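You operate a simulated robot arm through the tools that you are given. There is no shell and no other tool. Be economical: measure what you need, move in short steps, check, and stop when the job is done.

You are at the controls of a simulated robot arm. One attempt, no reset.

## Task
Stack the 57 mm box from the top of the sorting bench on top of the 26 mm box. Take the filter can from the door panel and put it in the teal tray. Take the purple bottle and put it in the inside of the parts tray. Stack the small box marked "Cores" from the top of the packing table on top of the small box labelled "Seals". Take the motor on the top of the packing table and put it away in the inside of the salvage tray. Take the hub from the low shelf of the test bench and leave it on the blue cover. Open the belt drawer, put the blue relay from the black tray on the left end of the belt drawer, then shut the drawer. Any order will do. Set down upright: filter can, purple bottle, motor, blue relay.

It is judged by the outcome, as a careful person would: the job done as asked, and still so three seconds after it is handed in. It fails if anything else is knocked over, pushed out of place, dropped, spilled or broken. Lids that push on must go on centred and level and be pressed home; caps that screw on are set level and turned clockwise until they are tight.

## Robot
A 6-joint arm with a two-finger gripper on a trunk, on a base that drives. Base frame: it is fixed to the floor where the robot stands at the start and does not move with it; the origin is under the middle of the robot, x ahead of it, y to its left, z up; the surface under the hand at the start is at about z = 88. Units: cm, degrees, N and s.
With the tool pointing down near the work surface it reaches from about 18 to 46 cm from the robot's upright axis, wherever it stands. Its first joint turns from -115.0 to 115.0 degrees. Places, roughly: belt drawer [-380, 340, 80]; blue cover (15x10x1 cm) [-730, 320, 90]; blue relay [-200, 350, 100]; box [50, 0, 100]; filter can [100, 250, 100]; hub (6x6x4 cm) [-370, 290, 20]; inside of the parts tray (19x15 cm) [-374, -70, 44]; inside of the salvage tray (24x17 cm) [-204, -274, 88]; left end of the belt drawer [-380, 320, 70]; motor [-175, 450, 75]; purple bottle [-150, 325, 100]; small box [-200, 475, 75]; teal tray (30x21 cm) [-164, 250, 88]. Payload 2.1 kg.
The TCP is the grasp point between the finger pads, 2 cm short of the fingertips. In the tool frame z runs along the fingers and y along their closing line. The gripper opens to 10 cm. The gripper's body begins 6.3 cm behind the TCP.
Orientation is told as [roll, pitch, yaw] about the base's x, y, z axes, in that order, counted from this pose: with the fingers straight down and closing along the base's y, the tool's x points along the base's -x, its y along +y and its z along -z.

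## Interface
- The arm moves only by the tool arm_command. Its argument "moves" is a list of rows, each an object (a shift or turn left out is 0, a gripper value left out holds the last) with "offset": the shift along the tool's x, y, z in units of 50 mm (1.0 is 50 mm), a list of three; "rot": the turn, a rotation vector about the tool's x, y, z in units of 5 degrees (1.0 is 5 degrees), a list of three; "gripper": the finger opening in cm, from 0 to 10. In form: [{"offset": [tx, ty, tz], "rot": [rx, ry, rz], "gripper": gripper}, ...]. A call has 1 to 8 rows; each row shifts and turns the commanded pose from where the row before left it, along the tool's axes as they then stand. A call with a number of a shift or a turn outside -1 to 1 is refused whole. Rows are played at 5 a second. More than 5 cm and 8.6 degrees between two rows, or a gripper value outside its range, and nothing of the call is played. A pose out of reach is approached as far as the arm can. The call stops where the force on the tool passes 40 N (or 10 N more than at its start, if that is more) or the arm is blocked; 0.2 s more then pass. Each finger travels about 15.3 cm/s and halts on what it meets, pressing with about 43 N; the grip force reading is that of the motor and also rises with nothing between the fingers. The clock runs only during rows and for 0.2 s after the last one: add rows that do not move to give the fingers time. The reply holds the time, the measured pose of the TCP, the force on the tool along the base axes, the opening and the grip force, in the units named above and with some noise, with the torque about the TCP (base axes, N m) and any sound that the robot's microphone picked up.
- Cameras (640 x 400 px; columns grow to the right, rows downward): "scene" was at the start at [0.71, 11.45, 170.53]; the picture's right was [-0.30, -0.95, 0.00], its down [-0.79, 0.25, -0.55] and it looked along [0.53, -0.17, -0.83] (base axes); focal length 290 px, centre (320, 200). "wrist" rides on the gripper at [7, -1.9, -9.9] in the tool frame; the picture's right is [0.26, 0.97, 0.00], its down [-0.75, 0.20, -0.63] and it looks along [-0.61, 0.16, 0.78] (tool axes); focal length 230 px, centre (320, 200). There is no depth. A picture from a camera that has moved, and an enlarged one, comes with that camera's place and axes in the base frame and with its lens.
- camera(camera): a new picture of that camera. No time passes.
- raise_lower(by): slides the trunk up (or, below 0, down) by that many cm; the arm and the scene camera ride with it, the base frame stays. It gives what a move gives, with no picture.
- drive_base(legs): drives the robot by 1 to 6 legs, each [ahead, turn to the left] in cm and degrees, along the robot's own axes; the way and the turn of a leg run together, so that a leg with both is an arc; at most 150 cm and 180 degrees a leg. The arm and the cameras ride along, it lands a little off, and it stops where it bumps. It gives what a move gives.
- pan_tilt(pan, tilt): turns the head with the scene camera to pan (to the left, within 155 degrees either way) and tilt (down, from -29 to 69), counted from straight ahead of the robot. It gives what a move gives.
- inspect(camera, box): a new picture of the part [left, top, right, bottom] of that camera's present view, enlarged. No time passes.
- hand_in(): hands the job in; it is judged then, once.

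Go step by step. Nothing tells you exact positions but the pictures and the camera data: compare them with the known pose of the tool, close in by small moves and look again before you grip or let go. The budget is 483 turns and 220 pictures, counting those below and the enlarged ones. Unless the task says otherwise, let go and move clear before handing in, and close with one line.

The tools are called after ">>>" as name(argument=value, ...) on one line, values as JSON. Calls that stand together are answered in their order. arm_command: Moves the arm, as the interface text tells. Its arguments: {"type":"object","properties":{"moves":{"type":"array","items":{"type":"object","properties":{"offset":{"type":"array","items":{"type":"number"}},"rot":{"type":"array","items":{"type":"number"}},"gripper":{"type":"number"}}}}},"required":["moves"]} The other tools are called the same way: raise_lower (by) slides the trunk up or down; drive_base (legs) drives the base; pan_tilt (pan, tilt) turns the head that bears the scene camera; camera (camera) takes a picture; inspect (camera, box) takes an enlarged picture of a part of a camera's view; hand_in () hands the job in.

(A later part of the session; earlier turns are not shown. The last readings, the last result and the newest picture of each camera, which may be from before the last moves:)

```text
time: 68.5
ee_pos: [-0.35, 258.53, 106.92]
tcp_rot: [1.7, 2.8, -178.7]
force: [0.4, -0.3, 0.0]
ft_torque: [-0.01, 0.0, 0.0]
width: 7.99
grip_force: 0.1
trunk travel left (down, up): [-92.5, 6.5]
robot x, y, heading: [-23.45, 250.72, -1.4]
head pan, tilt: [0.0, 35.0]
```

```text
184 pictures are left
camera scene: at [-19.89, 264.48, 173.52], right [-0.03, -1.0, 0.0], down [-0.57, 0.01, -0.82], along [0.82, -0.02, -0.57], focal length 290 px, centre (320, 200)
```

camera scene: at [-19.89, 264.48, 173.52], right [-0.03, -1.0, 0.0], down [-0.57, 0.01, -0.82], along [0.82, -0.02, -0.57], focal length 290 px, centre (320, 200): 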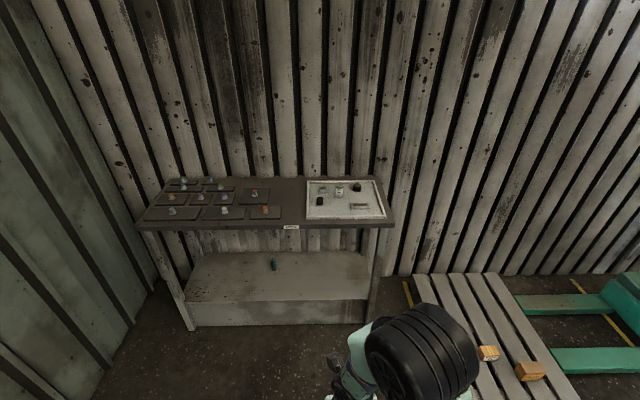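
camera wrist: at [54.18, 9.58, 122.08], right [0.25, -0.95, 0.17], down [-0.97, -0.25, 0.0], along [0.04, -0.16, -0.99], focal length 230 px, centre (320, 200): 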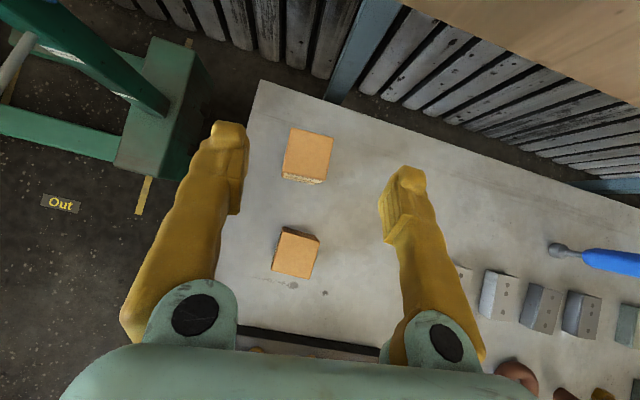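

>>> drive_base(legs=[[0, 1.3], [78, 0]])

>>> camera(camera="wrist")

>>> camera(camera="scene")

```text
time: 73.0
ee_pos: [76.44, 260.13, 106.89]
tcp_rot: [1.7, 2.8, -176.0]
force: [-0.6, 0.6, 0.1]
ft_torque: [0.0, 0.01, -0.01]
width: 8.0
grip_force: 0.1
trunk travel left (down, up): [-92.5, 6.5]
robot x, y, heading: [54.29, 250.93, 1.1]
head pan, tilt: [0.0, 35.0]
```

```text
183 pictures are left
camera wrist: at [82.81, 262.5, 117.17], right [0.32, -0.95, 0.04], down [-0.77, -0.24, 0.6], along [-0.56, -0.22, -0.8], focal length 230 px, centre (320, 200)
```

wrist: 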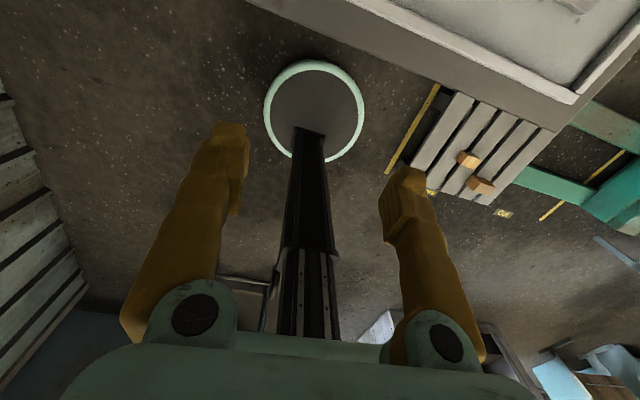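

```text
182 pictures are left
camera scene: at [56.63, 265.16, 173.53], right [0.02, -1.0, 0.0], down [-0.57, -0.01, -0.82], along [0.82, 0.01, -0.57], focal length 290 px, centre (320, 200)
```

scene: 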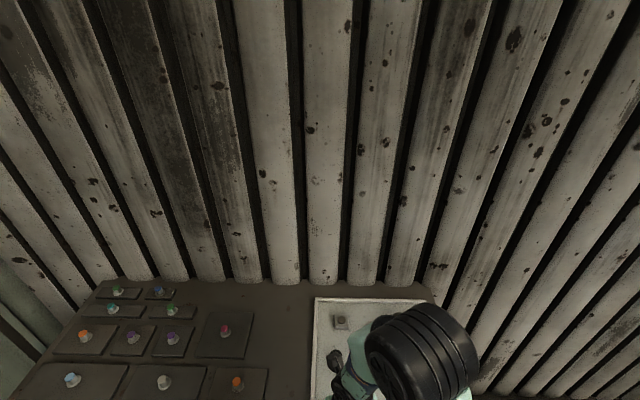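

>>> pan_tilt(pan=5, tilt=62)

>>> camera(camera="scene")

```text
time: 73.9
ee_pos: [76.57, 260.01, 106.96]
tcp_rot: [1.7, 2.8, -176.1]
force: [-0.1, 0.8, 0.3]
ft_torque: [0.01, 0.0, 0.0]
width: 8.02
grip_force: 0.0
trunk travel left (down, up): [-92.5, 6.5]
robot x, y, heading: [54.35, 251.14, 0.8]
head pan, tilt: [5.0, 62.0]
```

```text
181 pictures are left
camera scene: at [54.34, 265.67, 169.87], right [0.11, -0.99, 0.0], down [-0.88, -0.09, -0.47], along [0.47, 0.05, -0.88], focal length 290 px, centre (320, 200)
```

scene: 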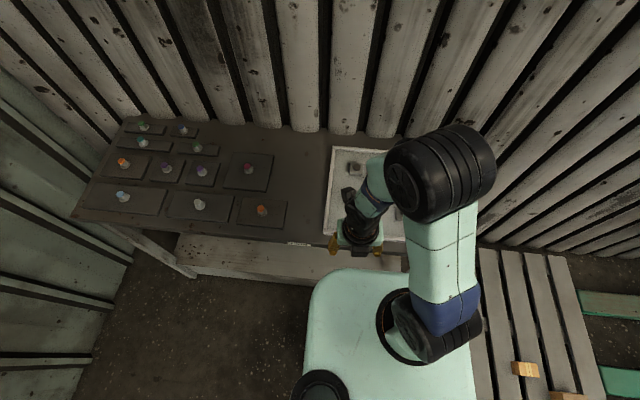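

>>> arm_command(moves=[{"offset": [0.5, -0.75, -0.4]}, {"offset": [0.5, -0.75, -0.4]}, {"offset": [0.4, -0.75, -0.4]}, {"offset": [0.4, -0.75, -0.4]}, {}])

>>> camera(camera="scene")

>>> camera(camera="wrist")

```text
time: 75.1
ee_pos: [79.01, 270.75, 105.72]
tcp_rot: [2.7, 5.9, -175.9]
force: [0.2, -0.1, 0.1]
ft_torque: [0.01, -0.01, -0.01]
width: 7.99
grip_force: 0.0
out of reach, approached as far as the arm can: row 1, 2, 3, 4
trunk travel left (down, up): [-92.5, 6.5]
robot x, y, heading: [53.93, 251.25, 1.1]
head pan, tilt: [5.0, 62.0]
```

```text
180 pictures are left
camera scene: at [54.34, 265.66, 169.86], right [0.11, -0.99, 0.0], down [-0.88, -0.09, -0.47], along [0.47, 0.05, -0.88], focal length 290 px, centre (320, 200)
```

scene: 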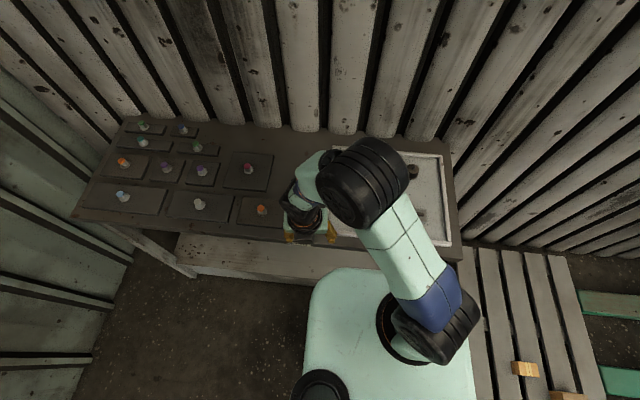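

```text
179 pictures are left
camera wrist: at [84.75, 273.28, 116.12], right [0.32, -0.94, 0.07], down [-0.8, -0.23, 0.56], along [-0.51, -0.24, -0.83], focal length 230 px, centre (320, 200)
```

wrist: 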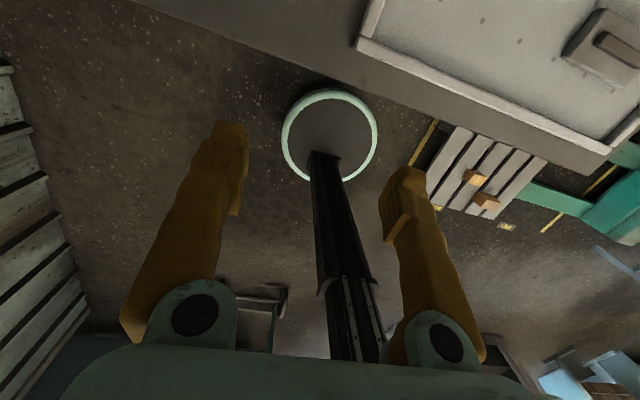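

>>> arm_command(moves=[{"offset": [0.7, -0.1, -0.4], "rot": [-0.3, 0.5, 0]}, {"offset": [0.7, -0.4, -0.4], "rot": [-0.2, 0.5, 0]}, {"offset": [0.6, -0.6, -0.4]}, {"offset": [0.4, -0.8, -0.2]}, {}])

>>> camera(camera="scene")

```text
time: 76.3
ee_pos: [87.68, 279.96, 112.28]
tcp_rot: [6.1, 12.9, -175.3]
force: [-0.7, 0.1, 0.8]
ft_torque: [0.01, -0.02, 0.02]
width: 8.0
grip_force: 0.1
out of reach, approached as far as the arm can: row 3, 4
trunk travel left (down, up): [-92.5, 6.5]
robot x, y, heading: [53.98, 250.92, 1.1]
head pan, tilt: [5.0, 62.0]
```

```text
178 pictures are left
camera scene: at [54.34, 265.64, 169.87], right [0.11, -0.99, 0.0], down [-0.88, -0.09, -0.47], along [0.47, 0.05, -0.88], focal length 290 px, centre (320, 200)
```

scene: 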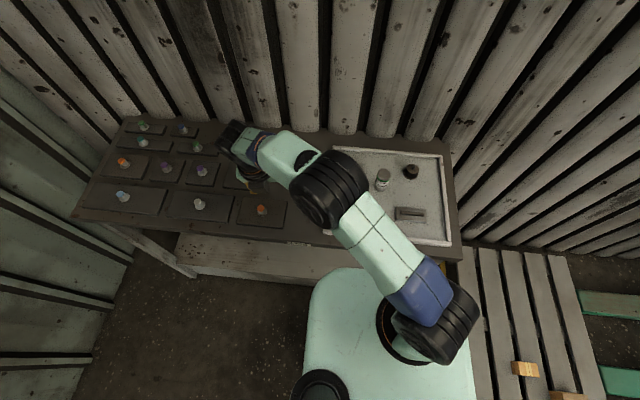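

>>> inspect(camera="scene", box=[320, 140, 460, 250])

```text
3.64 times, centred on (390, 195) of scene
camera zoom: at [54.34, 265.64, 169.87], right [0.11, -0.99, 0.0], down [-0.88, -0.09, -0.47], along [0.47, 0.05, -0.88], focal length 1056 px, centre (66, 218)
```

zoom: 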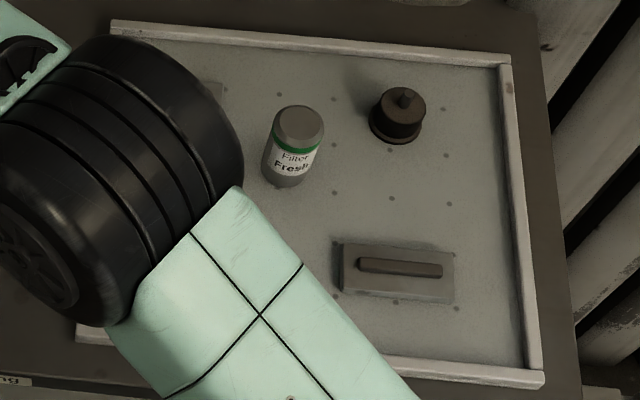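

The "Filter Fresh" can stands at about (104.7, 251.6), top z≈96, ~4.2 cm wide. I drive 6 cm closer, straighten the tool and move above it.

>>> drive_base(legs=[[6, 0]])

>>> arm_command(moves=[{"rot": [0.41, -0.86, 0], "gripper": 6.6}, {"rot": [0.41, -0.86, 0]}, {"rot": [0.4, -0.86, 0]}, {}])

```text
time: 77.3
ee_pos: [92.71, 280.34, 112.6]
tcp_rot: [6.2, 13.3, -175.2]
force: [0.4, 0.5, -0.1]
ft_torque: [-0.08, 0.05, 0.01]
width: 8.0
grip_force: 0.1
trunk travel left (down, up): [-92.5, 6.5]
robot x, y, heading: [60.03, 251.68, 1.0]
head pan, tilt: [5.0, 62.0]
```

```text
time: 78.3
ee_pos: [93.01, 280.13, 112.52]
tcp_rot: [6.2, 13.0, -175.1]
force: [0.6, 0.3, 0.0]
ft_torque: [-0.01, 0.03, 0.0]
width: 6.61
grip_force: 0.1
out of reach, approached as far as the arm can: row 1, 2, 3
trunk travel left (down, up): [-92.5, 6.5]
robot x, y, heading: [60.3, 251.23, 1.1]
head pan, tilt: [5.0, 62.0]
```

>>> arm_command(moves=[{"offset": [0.05, 0.85, 0.1]}, {"offset": [0.05, 0.85, 0.2]}, {"offset": [0, 0.85, 0.3], "rot": [0.4, -0.6, 0]}, {"offset": [0, 0.85, 0.4], "rot": [0.4, -0.6, 0]}, {"offset": [0, 0.6, 0.4], "rot": [0.4, -0.6, 0]}, {"rot": [0, -0.6, 0]}, {}])

>>> camera(camera="wrist")

```text
time: 79.9
ee_pos: [92.08, 259.7, 103.78]
tcp_rot: [1.9, 6.0, -175.7]
force: [-0.1, 0.3, 0.5]
ft_torque: [-0.01, -0.02, 0.01]
width: 6.6
grip_force: 0.0
out of reach, approached as far as the arm can: row 4, 5, 6
trunk travel left (down, up): [-92.5, 6.5]
robot x, y, heading: [60.16, 251.36, 1.3]
head pan, tilt: [5.0, 62.0]
```

```text
176 pictures are left
camera wrist: at [97.82, 262.12, 114.31], right [0.32, -0.94, 0.06], down [-0.8, -0.24, 0.55], along [-0.51, -0.23, -0.83], focal length 230 px, centre (320, 200)
```

wrist: 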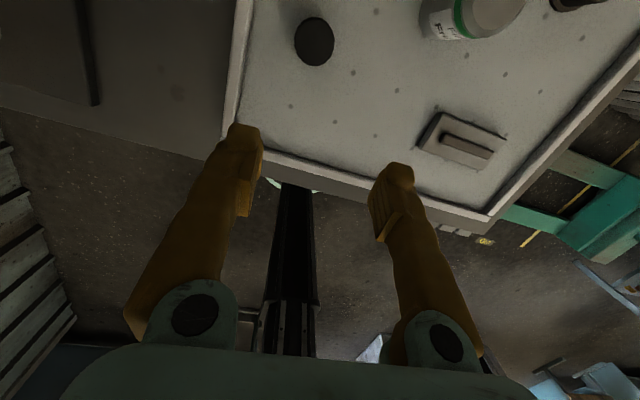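

>>> arm_command(moves=[{"offset": [0.8, 0.3, 0]}, {"offset": [0.8, 0.3, 0]}, {}])

>>> arm_command(moves=[{"rot": [0.3, -0.6, 0]}, {"rot": [0.1, -0.6, 0]}, {}])

```text
time: 80.7
ee_pos: [96.96, 257.19, 102.52]
tcp_rot: [3.8, 7.2, -175.6]
force: [0.7, 0.6, -0.1]
ft_torque: [-0.02, -0.03, 0.01]
width: 6.61
grip_force: 0.0
out of reach, approached as far as the arm can: row 1, 2
trunk travel left (down, up): [-92.5, 6.5]
robot x, y, heading: [60.12, 251.13, 1.1]
head pan, tilt: [5.0, 62.0]
```

```text
time: 81.5
ee_pos: [95.82, 257.04, 101.83]
tcp_rot: [4.2, 4.9, -175.9]
force: [0.4, -0.4, -0.2]
ft_torque: [0.01, -0.02, -0.02]
width: 6.6
grip_force: 0.2
out of reach, approached as far as the arm can: row 1, 2
trunk travel left (down, up): [-92.5, 6.5]
robot x, y, heading: [60.24, 251.39, 1.0]
head pan, tilt: [5.0, 62.0]
```

>>> camera(camera="scene")

```text
175 pictures are left
camera scene: at [60.36, 265.78, 169.86], right [0.11, -0.99, 0.0], down [-0.88, -0.09, -0.47], along [0.47, 0.05, -0.88], focal length 290 px, centre (320, 200)
```

scene: 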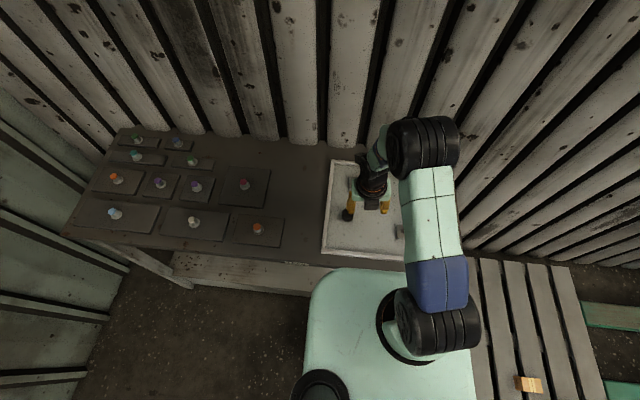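

>>> arm_command(moves=[{"offset": [-0.2, 0, -0.8]}, {"offset": [-0.2, 0, -0.8]}, {"offset": [-0.2, 0, -0.8]}, {"offset": [-0.2, 0, -0.8]}, {"rot": [0.4, -0.5, 0]}, {"rot": [0.4, -0.5, 0]}, {}])

>>> camera(camera="scene")

```text
time: 83.1
ee_pos: [86.41, 257.35, 110.73]
tcp_rot: [4.5, 5.4, -175.7]
force: [-0.5, -0.4, -0.1]
ft_torque: [-0.02, -0.01, -0.01]
width: 6.59
grip_force: 0.1
out of reach, approached as far as the arm can: row 1, 2, 3, 4, 5, 6
trunk travel left (down, up): [-92.5, 6.5]
robot x, y, heading: [60.11, 251.39, 0.9]
head pan, tilt: [5.0, 62.0]
```

```text
174 pictures are left
camera scene: at [60.28, 265.78, 169.86], right [0.11, -0.99, 0.0], down [-0.88, -0.09, -0.47], along [0.47, 0.05, -0.88], focal length 290 px, centre (320, 200)
```

scene: 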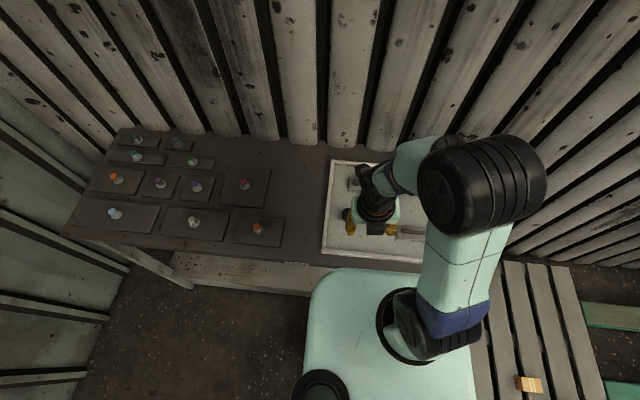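

The flipped wrist seems to be at a joint limit. Since the can is round, I'll turn the hand back 90° to free the wrist.

>>> arm_command(moves=[{"rot": [0, 0, -1]}, {"rot": [0, 0, -1]}, {"rot": [0, 0, -1]}, {"rot": [0, 0, -1]}, {"rot": [0, 0, -1]}, {"rot": [0, 0, -1]}, {"rot": [0, 0, -1]}, {"rot": [0, 0, -1]}])

>>> arm_command(moves=[{"rot": [0, 0, -1]}, {"rot": [0, 0, -1]}, {"rot": [0, 0, -1]}, {"rot": [0, 0, -1]}, {"rot": [0, 0, -1]}, {"rot": [0, 0, -1]}, {"rot": [0, 0, -1]}, {"rot": [0, 0, -1]}])

```text
time: 84.9
ee_pos: [86.54, 257.26, 110.58]
tcp_rot: [6.9, 1.2, -135.7]
force: [0.2, -0.2, -0.7]
ft_torque: [0.04, 0.0, -0.03]
width: 6.59
grip_force: 0.1
trunk travel left (down, up): [-92.5, 6.5]
robot x, y, heading: [60.06, 251.21, 0.8]
head pan, tilt: [5.0, 62.0]
```

```text
time: 86.7
ee_pos: [86.49, 257.16, 110.67]
tcp_rot: [6.1, -3.7, -96.0]
force: [0.4, 0.1, 1.0]
ft_torque: [0.06, 0.0, -0.01]
width: 6.57
grip_force: 0.1
trunk travel left (down, up): [-92.5, 6.5]
robot x, y, heading: [60.1, 251.43, 0.8]
head pan, tilt: [5.0, 62.0]
```

>>> arm_command(moves=[{"rot": [0.61, 0.37, 0]}, {"rot": [0.61, 0.37, 0]}, {"offset": [-0.147, 0.748, 0.264]}, {"offset": [-0.147, 0.748, 0.264]}, {"offset": [-0.147, 0.748, 0.264]}, {"offset": [-0.147, 0.748, 0.264]}, {"offset": [-0.147, 0.748, 0.264]}, {}])

>>> camera(camera="wrist")

```text
time: 88.5
ee_pos: [100.29, 251.68, 102.29]
tcp_rot: [7.5, -5.3, -96.4]
force: [0.4, -0.3, 0.5]
ft_torque: [0.01, 0.01, 0.01]
width: 6.61
grip_force: 0.1
out of reach, approached as far as the arm can: row 1, 2, 4, 5, 6, 7
trunk travel left (down, up): [-92.5, 6.5]
robot x, y, heading: [60.59, 251.14, 0.8]
head pan, tilt: [5.0, 62.0]
```

```text
173 pictures are left
camera wrist: at [98.13, 259.69, 111.19], right [0.98, 0.16, 0.1], down [0.04, -0.7, 0.72], along [0.19, -0.7, -0.69], focal length 230 px, centre (320, 200)
```

wrist: 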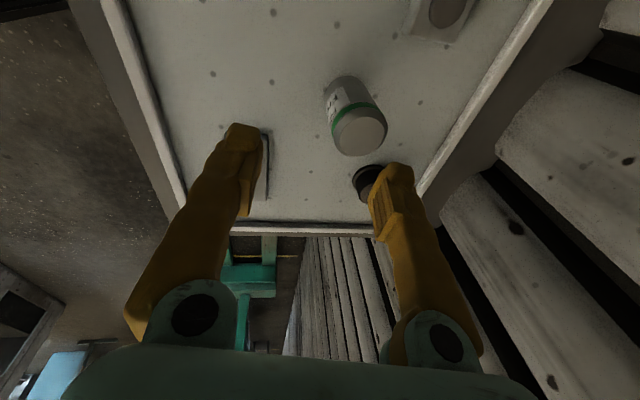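

Vertical isn't reachable here (outer-limit/singular region), but a tilted grasp worked well before. I'll return to the flipped hand with ~30° tilt, the camera on top.

>>> arm_command(moves=[{"offset": [0, 0, -0.4], "rot": [0, 0, 1]}, {"offset": [0, 0, -0.4], "rot": [0, 0, 1]}, {"rot": [0, 0, 1]}, {"rot": [0, 0, 1]}, {"rot": [0, 0, 1]}, {"rot": [0, 0, 1]}, {"rot": [0, 0, 1]}, {"rot": [0, 0, 1]}])

>>> arm_command(moves=[{"rot": [0, 0, 1]}, {"rot": [0, 0, 1]}, {"rot": [0, 0, 1]}, {"rot": [0, 0, 1]}, {"rot": [0, 0, 1]}, {"rot": [0, 0, 1]}, {"rot": [0, 0, 1]}, {"rot": [0, 0, 1]}])

```text
time: 90.3
ee_pos: [96.63, 252.59, 103.67]
tcp_rot: [7.6, 1.1, -136.0]
force: [-0.5, 0.1, 0.2]
ft_torque: [0.0, 0.03, 0.0]
width: 6.61
grip_force: 0.0
out of reach, approached as far as the arm can: row 1, 2, 3
trunk travel left (down, up): [-92.5, 6.5]
robot x, y, heading: [60.06, 251.22, 1.2]
head pan, tilt: [5.0, 62.0]
```

```text
time: 92.1
ee_pos: [96.52, 252.55, 103.73]
tcp_rot: [5.1, 5.6, -175.8]
force: [0.6, 0.4, -0.3]
ft_torque: [0.01, 0.01, 0.01]
width: 6.6
grip_force: 0.0
trunk travel left (down, up): [-92.5, 6.5]
robot x, y, heading: [60.3, 251.56, 1.1]
head pan, tilt: [5.0, 62.0]
```

>>> arm_command(moves=[{"offset": [0.3, 0, 0], "rot": [0.2, 1, 0]}, {"offset": [0.3, 0, 0], "rot": [0.2, 1, 0]}, {"offset": [0.3, 0, 0], "rot": [0.2, 1, 0]}, {"offset": [0.3, 0, 0.1], "rot": [0.2, 1, 0]}, {"offset": [0.2, 0, 0.15], "rot": [0.2, 1, 0]}, {}])

>>> camera(camera="wrist")

```text
time: 93.5
ee_pos: [104.19, 252.62, 104.71]
tcp_rot: [-0.8, 30.2, -174.6]
force: [0.6, 1.4, 0.5]
ft_torque: [0.0, 0.0, 0.01]
width: 6.6
grip_force: 0.0
out of reach, approached as far as the arm can: row 5
trunk travel left (down, up): [-92.5, 6.5]
robot x, y, heading: [60.02, 251.12, 0.8]
head pan, tilt: [5.0, 62.0]
```

```text
172 pictures are left
camera wrist: at [105.01, 254.28, 116.78], right [0.32, -0.94, 0.12], down [-0.94, -0.3, 0.16], along [-0.12, -0.16, -0.98], focal length 230 px, centre (320, 200)
```

wrist: 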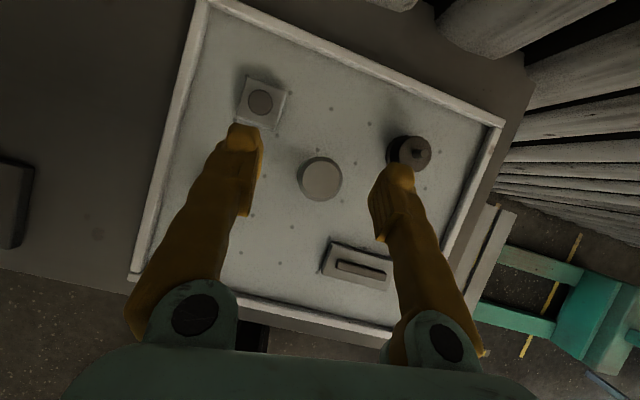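

Can top centre is (104.5, 251.5). Lowering over it with 30° tilt.

>>> arm_command(moves=[{"offset": [-0.01, 0.218, 0.0]}, {"offset": [-0.37, 0, 0.68]}, {"offset": [-0.37, 0, 0.68]}, {}])

>>> camera(camera="wrist")

```text
time: 94.5
ee_pos: [104.96, 250.71, 97.24]
tcp_rot: [-0.7, 30.3, -174.7]
force: [-0.1, 0.1, -0.2]
ft_torque: [-0.02, 0.01, -0.03]
width: 6.61
grip_force: 0.1
out of reach, approached as far as the arm can: row 2, 3
trunk travel left (down, up): [-92.5, 6.5]
robot x, y, heading: [60.48, 251.54, 0.9]
head pan, tilt: [5.0, 62.0]
```

```text
171 pictures are left
camera wrist: at [105.83, 252.43, 109.28], right [0.32, -0.94, 0.12], down [-0.94, -0.3, 0.16], along [-0.12, -0.16, -0.98], focal length 230 px, centre (320, 200)
```

wrist: 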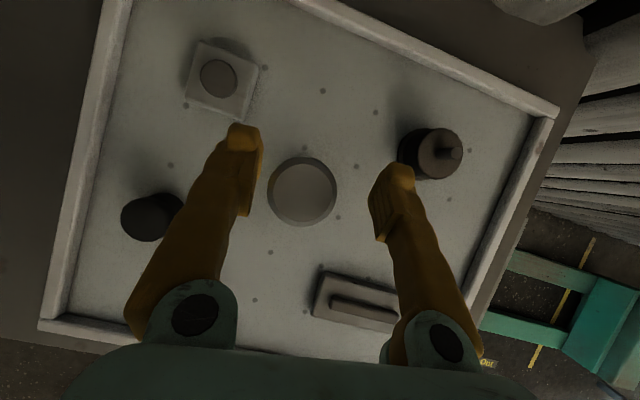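

>>> arm_command(moves=[{"offset": [-0.06, -0.158, -0.03]}, {"offset": [-0.2, 0, 0.35]}, {"offset": [-0.2, 0, 0.35]}, {}])

>>> camera(camera="wrist")

```text
time: 95.5
ee_pos: [105.23, 250.36, 93.39]
tcp_rot: [-0.7, 30.3, -174.7]
force: [0.1, 0.3, 0.8]
ft_torque: [0.01, -0.02, 0.01]
width: 6.58
grip_force: 0.1
out of reach, approached as far as the arm can: row 1, 2
trunk travel left (down, up): [-92.5, 6.5]
robot x, y, heading: [60.32, 251.16, 1.3]
head pan, tilt: [5.0, 62.0]
```

```text
170 pictures are left
camera wrist: at [106.08, 252.02, 105.45], right [0.32, -0.94, 0.12], down [-0.94, -0.3, 0.16], along [-0.12, -0.16, -0.98], focal length 230 px, centre (320, 200)
```

wrist: 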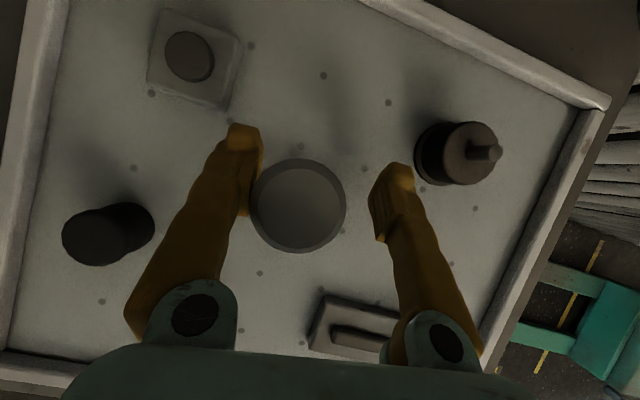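

>>> arm_command(moves=[{"offset": [0, -0.2, 0]}, {}])

```text
time: 96.1
ee_pos: [105.59, 250.68, 93.37]
tcp_rot: [-0.8, 30.3, -174.6]
force: [-0.2, -0.1, 0.7]
ft_torque: [-0.03, -0.01, 0.0]
width: 6.6
grip_force: 0.1
out of reach, approached as far as the arm can: row 1
trunk travel left (down, up): [-92.5, 6.5]
robot x, y, heading: [60.08, 251.21, 0.9]
head pan, tilt: [5.0, 62.0]
```

>>> drive_base(legs=[[-1.5, 0]])

>>> arm_command(moves=[{"offset": [0, -0.16, 0]}, {}])

>>> camera(camera="wrist")

```text
time: 96.8
ee_pos: [104.32, 250.66, 93.2]
tcp_rot: [-0.9, 30.1, -174.6]
force: [-0.4, -0.4, -0.6]
ft_torque: [0.01, 0.01, -0.02]
width: 6.63
grip_force: 0.0
trunk travel left (down, up): [-92.5, 6.5]
robot x, y, heading: [58.78, 251.13, 1.1]
head pan, tilt: [5.0, 62.0]
```

```text
time: 97.5
ee_pos: [104.26, 251.39, 93.28]
tcp_rot: [-1.4, 30.2, -174.6]
force: [0.5, -0.6, -0.2]
ft_torque: [-0.05, -0.01, -0.01]
width: 6.6
grip_force: 0.0
trunk travel left (down, up): [-92.5, 6.5]
robot x, y, heading: [58.7, 251.14, 1.2]
head pan, tilt: [5.0, 62.0]
```

```text
169 pictures are left
camera wrist: at [105.1, 252.93, 105.46], right [0.32, -0.94, 0.11], down [-0.94, -0.3, 0.17], along [-0.12, -0.16, -0.98], focal length 230 px, centre (320, 200)
```

wrist: 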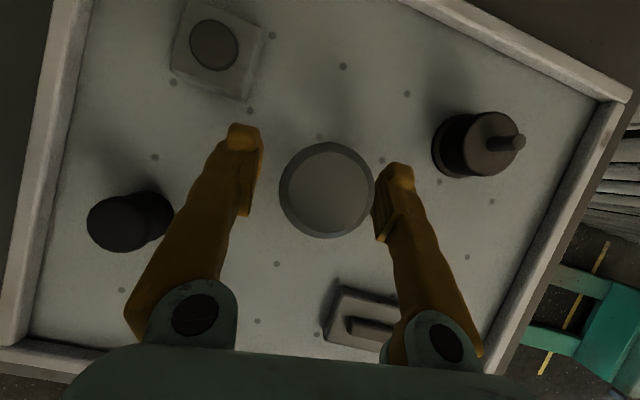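

Nicely centred. Closing on the can.

>>> arm_command(moves=[{"offset": [0, 0.03, 0]}, {"gripper": 5}, {"gripper": 3}, {}, {}])

>>> arm_command(moves=[{"offset": [0.25, 0, -0.43]}, {"offset": [0.5, 0, -0.8]}, {"offset": [0.3, 0, -0.6]}, {}])

>>> camera(camera="wrist")

```text
time: 98.7
ee_pos: [104.1, 251.2, 93.48]
tcp_rot: [-1.2, 30.1, -174.7]
force: [-0.4, -0.6, -0.3]
ft_torque: [-0.06, -0.02, 0.01]
width: 4.05
grip_force: 43.6
trunk travel left (down, up): [-92.5, 6.5]
robot x, y, heading: [58.5, 251.0, 0.8]
head pan, tilt: [5.0, 62.0]
```

```text
time: 99.7
ee_pos: [104.26, 251.17, 103.94]
tcp_rot: [-0.8, 30.2, -174.7]
force: [-0.1, 0.2, -1.8]
ft_torque: [-0.02, 0.0, -0.03]
width: 4.03
grip_force: 42.6
trunk travel left (down, up): [-92.5, 6.5]
robot x, y, heading: [59.12, 251.48, 1.0]
head pan, tilt: [5.0, 62.0]
```

```text
168 pictures are left
camera wrist: at [105.05, 252.85, 115.98], right [0.32, -0.94, 0.12], down [-0.94, -0.3, 0.16], along [-0.12, -0.16, -0.98], focal length 230 px, centre (320, 200)
```

wrist: 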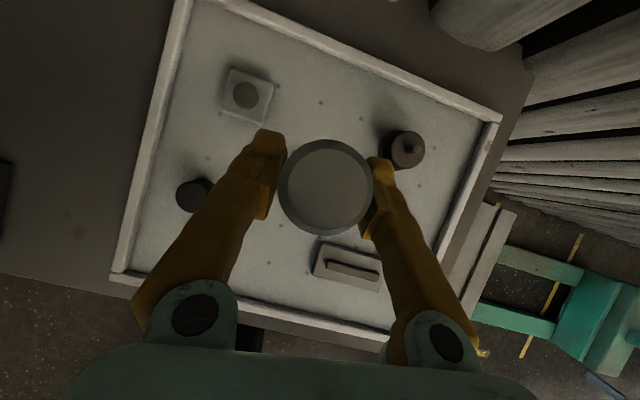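

The can is held. I reverse out and drive around to the south end of the table with the teal tray.

>>> drive_base(legs=[[-80, 0], [0, -91], [76, 0], [0, -90], [143, 0], [0, -90]])

>>> pan_tilt(pan=0, tilt=40)

>>> camera(camera="scene")

```text
time: 125.7
ee_pos: [-161.31, 208.08, 103.9]
tcp_rot: [-0.9, 30.1, -80.8]
force: [-0.2, -0.2, -1.1]
ft_torque: [0.0, 0.02, -0.02]
width: 4.0
grip_force: 43.0
trunk travel left (down, up): [-92.5, 6.5]
robot x, y, heading: [-158.04, 162.84, 95.1]
head pan, tilt: [5.0, 62.0]
```

```text
time: 126.6
ee_pos: [-161.21, 208.17, 103.92]
tcp_rot: [-0.7, 30.2, -80.7]
force: [0.1, -0.2, -1.0]
ft_torque: [0.01, -0.04, -0.01]
width: 3.97
grip_force: 42.9
trunk travel left (down, up): [-92.5, 6.5]
robot x, y, heading: [-157.88, 163.0, 95.0]
head pan, tilt: [0.0, 40.0]
```

```text
167 pictures are left
camera scene: at [-172.34, 164.15, 172.76], right [1.0, 0.09, 0.0], down [0.06, -0.64, -0.77], along [-0.07, 0.76, -0.64], focal length 290 px, centre (320, 200)
```

scene: 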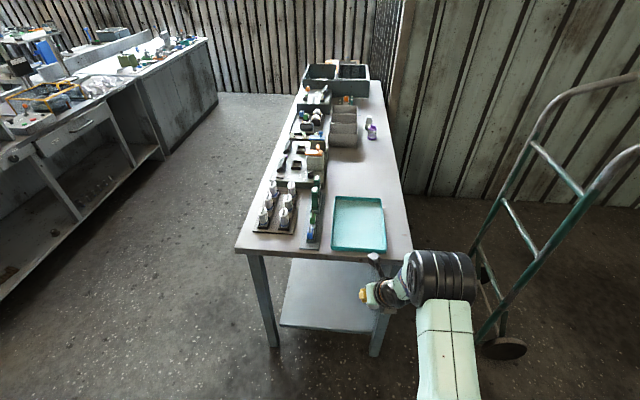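

The tray is centred near (-164, 251). Driving ahead ~42 cm puts the can right above it.

>>> drive_base(legs=[[42, 0]])

>>> camera(camera="wrist")

```text
time: 129.2
ee_pos: [-165.57, 250.26, 103.83]
tcp_rot: [-0.9, 30.3, -80.4]
force: [0.8, -0.1, -1.4]
ft_torque: [0.03, -0.04, 0.0]
width: 3.99
grip_force: 42.7
trunk travel left (down, up): [-92.5, 6.5]
robot x, y, heading: [-162.02, 205.5, 95.7]
head pan, tilt: [0.0, 40.0]
```

```text
166 pictures are left
camera wrist: at [-167.36, 250.79, 116.03], right [0.91, 0.39, 0.12], down [0.37, -0.92, 0.16], along [0.17, -0.11, -0.98], focal length 230 px, centre (320, 200)
```

wrist: 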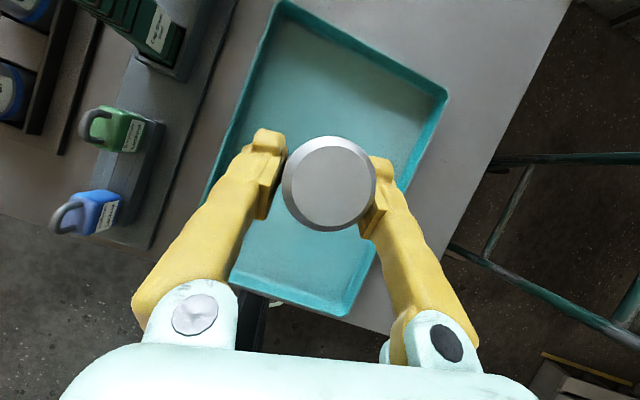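

>>> arm_command(moves=[{"offset": [-0.24, 0, 0.41]}, {"offset": [-0.24, 0, 0.41]}, {"offset": [-0.24, 0, 0.41]}, {"offset": [-0.2, 0, 0.34]}, {}])

```text
time: 130.4
ee_pos: [-165.36, 250.43, 94.76]
tcp_rot: [-1.0, 30.2, -80.3]
force: [0.1, 0.2, -0.9]
ft_torque: [0.0, -0.02, -0.04]
width: 4.0
grip_force: 43.1
trunk travel left (down, up): [-92.5, 6.5]
robot x, y, heading: [-161.72, 205.04, 95.3]
head pan, tilt: [0.0, 40.0]
```

>>> arm_command(moves=[{"offset": [-0.05, 0, 0.086]}, {"offset": [-0.05, 0, 0.086]}, {"offset": [-0.03, 0, 0.05]}, {}])

>>> inspect(camera="scene", box=[260, 150, 460, 400])

```text
time: 131.4
ee_pos: [-165.43, 250.37, 93.46]
tcp_rot: [-1.1, 30.2, -80.2]
force: [-0.4, 0.4, -1.1]
ft_torque: [0.0, 0.04, -0.01]
width: 3.99
grip_force: 43.3
trunk travel left (down, up): [-92.5, 6.5]
robot x, y, heading: [-162.24, 205.19, 95.8]
head pan, tilt: [0.0, 40.0]
```

```text
1.60 times, centred on (360, 275) of scene
camera zoom: at [-176.23, 206.21, 172.77], right [1.0, 0.1, 0.0], down [0.06, -0.64, -0.77], along [-0.07, 0.76, -0.64], focal length 464 px, centre (256, 80)
```

zoom: 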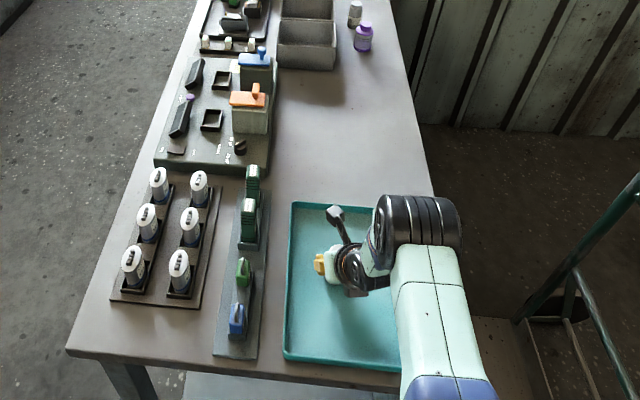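

Continue lowering in tiny steps until contact.

>>> arm_command(moves=[{"offset": [-0.03, 0, 0.05]}, {"offset": [-0.03, 0, 0.05]}, {"offset": [-0.02, 0, 0.035]}, {}])

```text
time: 132.4
ee_pos: [-165.58, 250.39, 93.05]
tcp_rot: [-1.2, 30.8, -80.2]
force: [-0.4, 8.5, 30.5]
ft_torque: [0.31, -0.2, 0.18]
width: 3.93
grip_force: 43.1
trunk travel left (down, up): [-92.5, 6.5]
robot x, y, heading: [-161.87, 204.94, 95.5]
head pan, tilt: [0.0, 40.0]
```

Contact with the tray floor. Relieve and release.

>>> arm_command(moves=[{"offset": [0.02, 0, -0.04]}, {}, {"gripper": 5}, {"gripper": 6.6}, {}, {}])

>>> arm_command(moves=[{"offset": [0.24, 0, -0.41]}, {"offset": [0.48, 0, -0.8]}, {"offset": [0.48, 0, -0.8]}, {"offset": [0.3, 0, -0.5]}, {}])

>>> camera(camera="wrist")

```text
time: 133.8
ee_pos: [-165.55, 250.23, 92.85]
tcp_rot: [-1.2, 30.1, -80.3]
force: [-0.1, 0.3, -0.6]
ft_torque: [0.0, 0.0, 0.01]
width: 6.59
grip_force: 0.1
trunk travel left (down, up): [-92.5, 6.5]
robot x, y, heading: [-162.13, 205.05, 95.5]
head pan, tilt: [0.0, 40.0]
```

```text
time: 135.0
ee_pos: [-165.47, 250.71, 107.69]
tcp_rot: [-0.8, 30.2, -80.2]
force: [0.1, 0.3, 0.1]
ft_torque: [0.0, 0.0, 0.0]
width: 6.58
grip_force: 0.1
trunk travel left (down, up): [-92.5, 6.5]
robot x, y, heading: [-162.18, 204.72, 95.4]
head pan, tilt: [0.0, 40.0]
```

```text
164 pictures are left
camera wrist: at [-167.26, 251.13, 119.73], right [0.91, 0.39, 0.12], down [0.37, -0.92, 0.16], along [0.17, -0.11, -0.98], focal length 230 px, centre (320, 200)
```

wrist: 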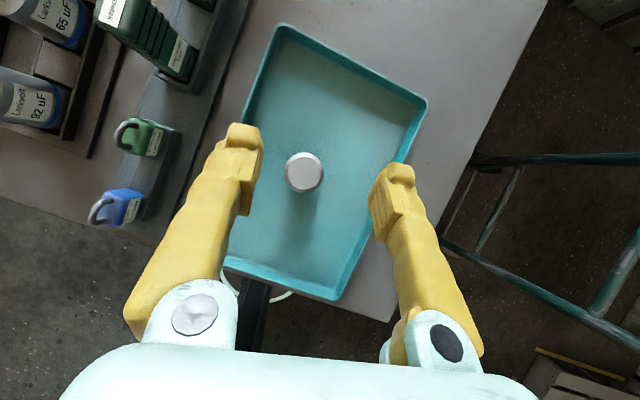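

The can stands upright in the teal tray. Now I look at the rest of this table for the bottle and the relay.

>>> pan_tilt(pan=0, tilt=28)

>>> inspect(camera="scene", box=[250, 60, 450, 185])

>>> inspect(camera="scene", box=[200, 150, 400, 320])

>>> camera(camera="scene")

```text
time: 135.7
ee_pos: [-165.39, 250.59, 107.6]
tcp_rot: [-0.8, 30.2, -80.4]
force: [0.2, 0.6, 0.1]
ft_torque: [-0.01, -0.01, 0.0]
width: 6.62
grip_force: 0.1
trunk travel left (down, up): [-92.5, 6.5]
robot x, y, heading: [-162.16, 205.24, 95.5]
head pan, tilt: [0.0, 28.0]
```

```text
3.20 times, centred on (350, 122) of scene
camera zoom: at [-176.28, 206.78, 174.61], right [1.0, 0.1, 0.0], down [0.05, -0.47, -0.88], along [-0.09, 0.88, -0.47], focal length 929 px, centre (224, 448)
```

zoom: 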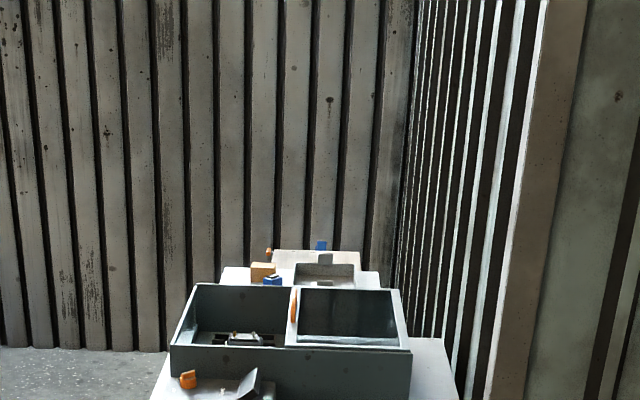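

```text
2.35 times, centred on (300, 235) of scene
camera zoom: at [-176.28, 206.78, 174.61], right [1.0, 0.1, 0.0], down [0.05, -0.47, -0.88], along [-0.09, 0.88, -0.47], focal length 683 px, centre (367, 118)
```

zoom: 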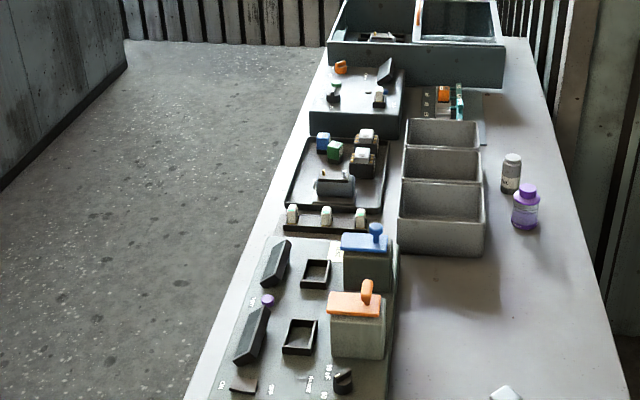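

```text
161 pictures are left
camera scene: at [-176.28, 206.78, 174.61], right [1.0, 0.1, 0.0], down [0.05, -0.47, -0.88], along [-0.09, 0.88, -0.47], focal length 290 px, centre (320, 200)
```

scene: 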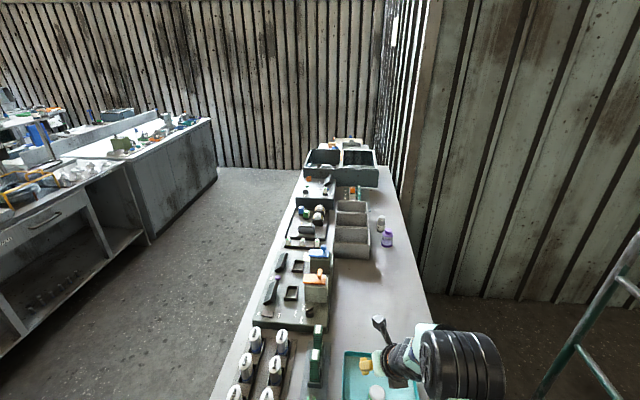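

>>> pan_tilt(pan=-50, tilt=40)

>>> camera(camera="scene")

```text
time: 136.9
ee_pos: [-165.3, 250.51, 107.62]
tcp_rot: [-0.7, 30.1, -80.2]
force: [0.2, -0.7, 0.2]
ft_torque: [0.0, -0.01, 0.04]
width: 6.6
grip_force: 0.0
trunk travel left (down, up): [-92.5, 6.5]
robot x, y, heading: [-161.86, 205.01, 95.5]
head pan, tilt: [-50.0, 40.0]
```

```text
160 pictures are left
camera scene: at [-169.46, 203.78, 172.77], right [0.71, -0.7, 0.0], down [-0.45, -0.46, -0.77], along [0.54, 0.55, -0.64], focal length 290 px, centre (320, 200)
```

scene: 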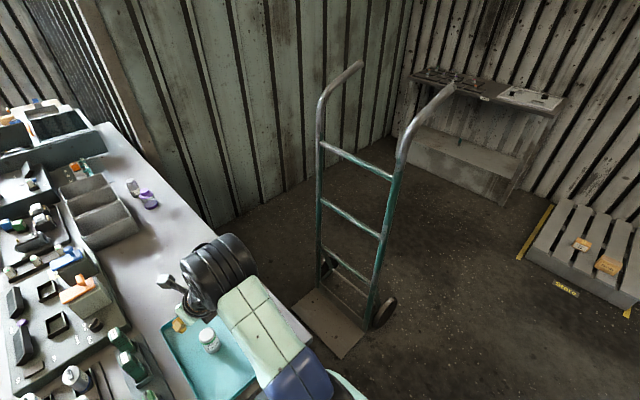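

The bottle stands near the table's east side at (-155, 325); the hand truck blocks the direct side, so I'll come in from the east along the wall side.

>>> drive_base(legs=[[0, -5], [-30, 0], [0, -90], [142, 0], [0, 69], [130, 0]])

>>> pan_tilt(pan=80, tilt=35)

>>> camera(camera="scene")

```text
time: 159.2
ee_pos: [34.73, 351.62, 107.64]
tcp_rot: [-0.8, 30.1, -102.8]
force: [-0.7, 0.6, 0.3]
ft_torque: [0.01, -0.01, 0.02]
width: 6.59
grip_force: 0.1
trunk travel left (down, up): [-92.5, 6.5]
robot x, y, heading: [21.14, 308.35, 73.0]
head pan, tilt: [-50.0, 40.0]
```

```text
time: 161.3
ee_pos: [34.9, 351.66, 107.72]
tcp_rot: [-0.8, 30.2, -102.8]
force: [0.7, 0.5, -0.7]
ft_torque: [0.0, 0.0, 0.0]
width: 6.59
grip_force: 0.1
trunk travel left (down, up): [-92.5, 6.5]
robot x, y, heading: [20.51, 308.23, 72.9]
head pan, tilt: [80.0, 35.0]
```

```text
159 pictures are left
camera scene: at [-2.51, 310.69, 173.52], right [0.46, 0.89, 0.0], down [0.51, -0.26, -0.82], along [-0.73, 0.37, -0.57], focal length 290 px, centre (320, 200)
```

scene: 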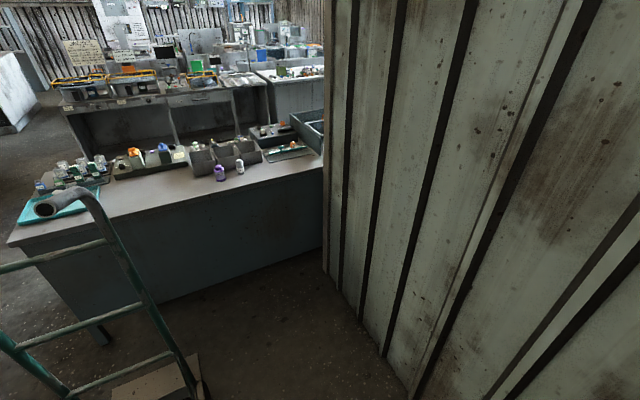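

>>> drive_base(legs=[[0, 92], [105, 0]])

>>> pan_tilt(pan=0, tilt=45)

>>> camera(camera="scene")

```text
time: 170.5
ee_pos: [-122.94, 349.45, 107.67]
tcp_rot: [-0.8, 30.3, -11.3]
force: [0.5, -0.1, 0.2]
ft_torque: [0.01, 0.0, 0.0]
width: 6.58
grip_force: 0.2
trunk travel left (down, up): [-92.5, 6.5]
robot x, y, heading: [-79.0, 336.62, 164.6]
head pan, tilt: [80.0, 35.0]
```

```text
time: 172.0
ee_pos: [-122.95, 349.41, 107.64]
tcp_rot: [-0.8, 30.2, -11.3]
force: [0.8, 0.1, -1.6]
ft_torque: [-0.03, 0.04, 0.0]
width: 6.6
grip_force: 0.0
trunk travel left (down, up): [-92.5, 6.5]
robot x, y, heading: [-79.51, 336.51, 164.3]
head pan, tilt: [0.0, 45.0]
```

```text
158 pictures are left
camera scene: at [-85.22, 323.29, 172.04], right [0.27, 0.96, 0.0], down [0.68, -0.19, -0.71], along [-0.68, 0.19, -0.71], focal length 290 px, centre (320, 200)
```

scene: 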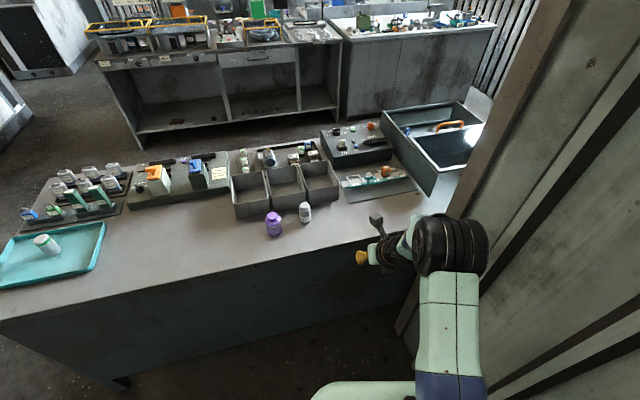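

The purple bottle is at (-153.5, 325), ~6 cm wide. I turn toward it and drive so that it lies straight ahead at about 47 cm.

>>> drive_base(legs=[[0, 24.4], [27, 0]])

>>> camera(camera="wrist")

>>> camera(camera="scene")

```text
time: 175.2
ee_pos: [-151.1, 325.57, 107.68]
tcp_rot: [-0.8, 30.3, 13.5]
force: [-0.4, 0.4, 0.4]
ft_torque: [0.02, 0.0, 0.02]
width: 6.6
grip_force: 0.1
trunk travel left (down, up): [-92.5, 6.5]
robot x, y, heading: [-106.05, 332.01, -170.8]
head pan, tilt: [0.0, 45.0]
```

```text
157 pictures are left
camera wrist: at [-151.61, 323.54, 119.79], right [-0.45, 0.89, 0.12], down [0.89, 0.43, 0.16], along [0.09, 0.18, -0.98], focal length 230 px, centre (320, 200)
```

wrist: 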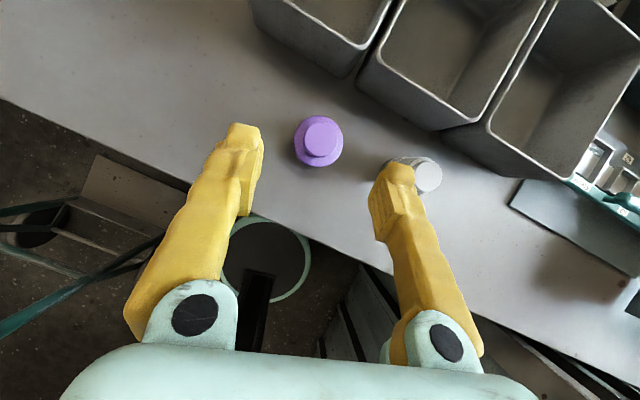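

```text
156 pictures are left
camera scene: at [-105.66, 317.77, 172.05], right [-0.16, 0.99, 0.0], down [0.7, 0.11, -0.71], along [-0.7, -0.12, -0.71], focal length 290 px, centre (320, 200)
```

scene: 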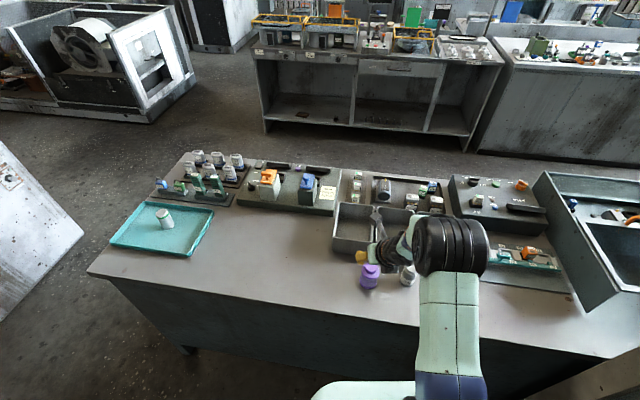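

>>> arm_command(moves=[{"gripper": 8}, {"offset": [0.64, 0.056, 0.37]}, {"offset": [-0.3, 0, 0.52]}, {"offset": [-0.3, 0, 0.52]}, {}])

>>> camera(camera="wrist")

```text
time: 176.4
ee_pos: [-153.14, 324.92, 101.65]
tcp_rot: [-0.8, 30.2, 13.6]
force: [-0.8, -0.6, 0.0]
ft_torque: [0.05, -0.01, -0.04]
width: 7.99
grip_force: 0.0
out of reach, approached as far as the arm can: row 2
trunk travel left (down, up): [-92.5, 6.5]
robot x, y, heading: [-106.31, 332.06, -170.4]
head pan, tilt: [0.0, 45.0]
```

```text
155 pictures are left
camera wrist: at [-153.83, 322.83, 113.74], right [-0.45, 0.89, 0.12], down [0.89, 0.43, 0.16], along [0.09, 0.18, -0.98], focal length 230 px, centre (320, 200)
```

wrist: 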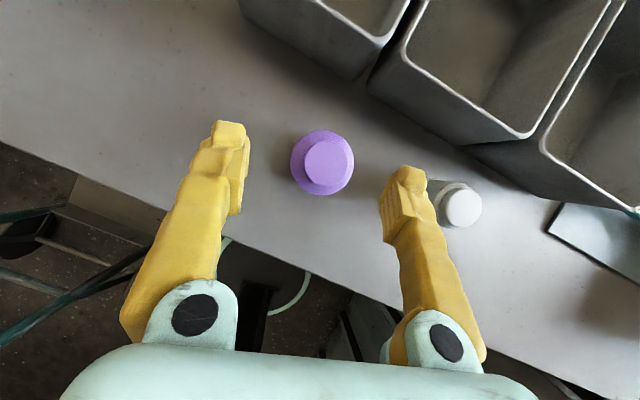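

>>> drive_base(legs=[[2, 0]])

>>> arm_command(moves=[{"offset": [-0.22, 0, 0.38]}, {"offset": [-0.22, 0, 0.38]}, {"offset": [-0.22, 0, 0.38]}, {}])

>>> camera(camera="wrist")

```text
time: 177.2
ee_pos: [-154.75, 324.71, 101.88]
tcp_rot: [-0.7, 30.4, 13.6]
force: [1.6, 0.4, 0.9]
ft_torque: [-0.03, 0.03, -0.02]
width: 8.01
grip_force: 0.1
trunk travel left (down, up): [-92.5, 6.5]
robot x, y, heading: [-107.77, 331.51, -170.8]
head pan, tilt: [0.0, 45.0]
```

```text
time: 178.2
ee_pos: [-155.29, 324.51, 94.99]
tcp_rot: [-0.9, 30.2, 13.5]
force: [0.2, 0.9, 0.5]
ft_torque: [-0.03, -0.01, 0.0]
width: 7.97
grip_force: 0.0
trunk travel left (down, up): [-92.5, 6.5]
robot x, y, heading: [-108.25, 331.59, -170.7]
head pan, tilt: [0.0, 45.0]
```

```text
154 pictures are left
camera wrist: at [-155.89, 322.5, 107.12], right [-0.45, 0.89, 0.12], down [0.89, 0.43, 0.16], along [0.09, 0.18, -0.98], focal length 230 px, centre (320, 200)
```

wrist: 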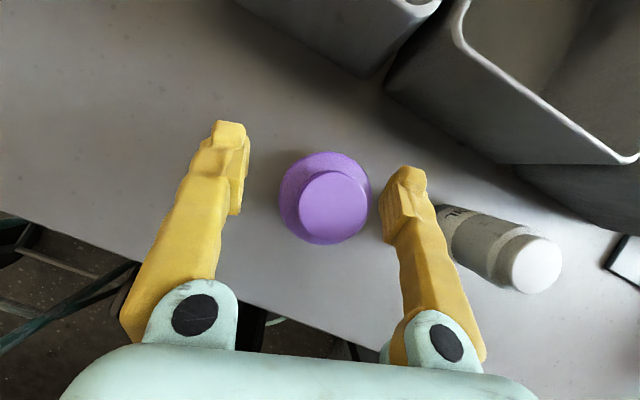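

>>> arm_command(moves=[{"offset": [-0.05, 0.07, 0]}, {"offset": [-0.12, 0, 0.2]}, {"offset": [-0.11, 0, 0.2]}, {"gripper": 6}, {"gripper": 4}, {}, {}])

```text
time: 179.8
ee_pos: [-154.99, 324.96, 92.56]
tcp_rot: [-0.9, 30.2, 13.4]
force: [0.6, -0.3, -0.6]
ft_torque: [0.03, 0.01, 0.01]
width: 5.1
grip_force: 42.9
trunk travel left (down, up): [-92.5, 6.5]
robot x, y, heading: [-108.11, 331.58, -170.6]
head pan, tilt: [0.0, 45.0]
```

>>> arm_command(moves=[{"offset": [0.24, 0, -0.41]}, {"offset": [0.4, 0, -0.69]}, {"offset": [0.4, 0, -0.69]}, {}])

>>> camera(camera="wrist")

```text
time: 180.8
ee_pos: [-155.17, 325.1, 103.0]
tcp_rot: [-0.8, 30.3, 13.5]
force: [-0.1, -1.0, -2.1]
ft_torque: [0.0, 0.03, -0.01]
width: 5.09
grip_force: 42.7
trunk travel left (down, up): [-92.5, 6.5]
robot x, y, heading: [-107.98, 331.72, -170.4]
head pan, tilt: [0.0, 45.0]
```

```text
153 pictures are left
camera wrist: at [-155.74, 323.0, 115.06], right [-0.45, 0.89, 0.12], down [0.89, 0.43, 0.16], along [0.1, 0.18, -0.98], focal length 230 px, centre (320, 200)
```

wrist: 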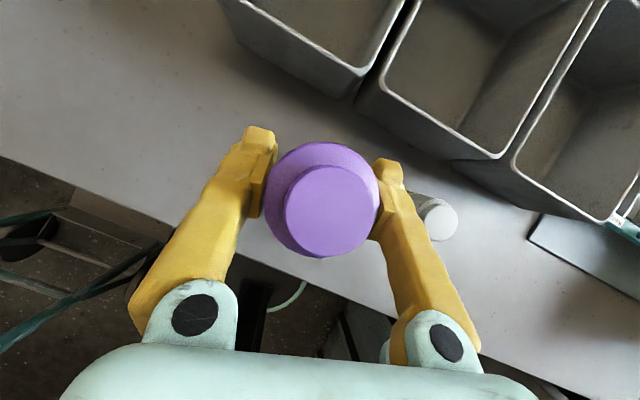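

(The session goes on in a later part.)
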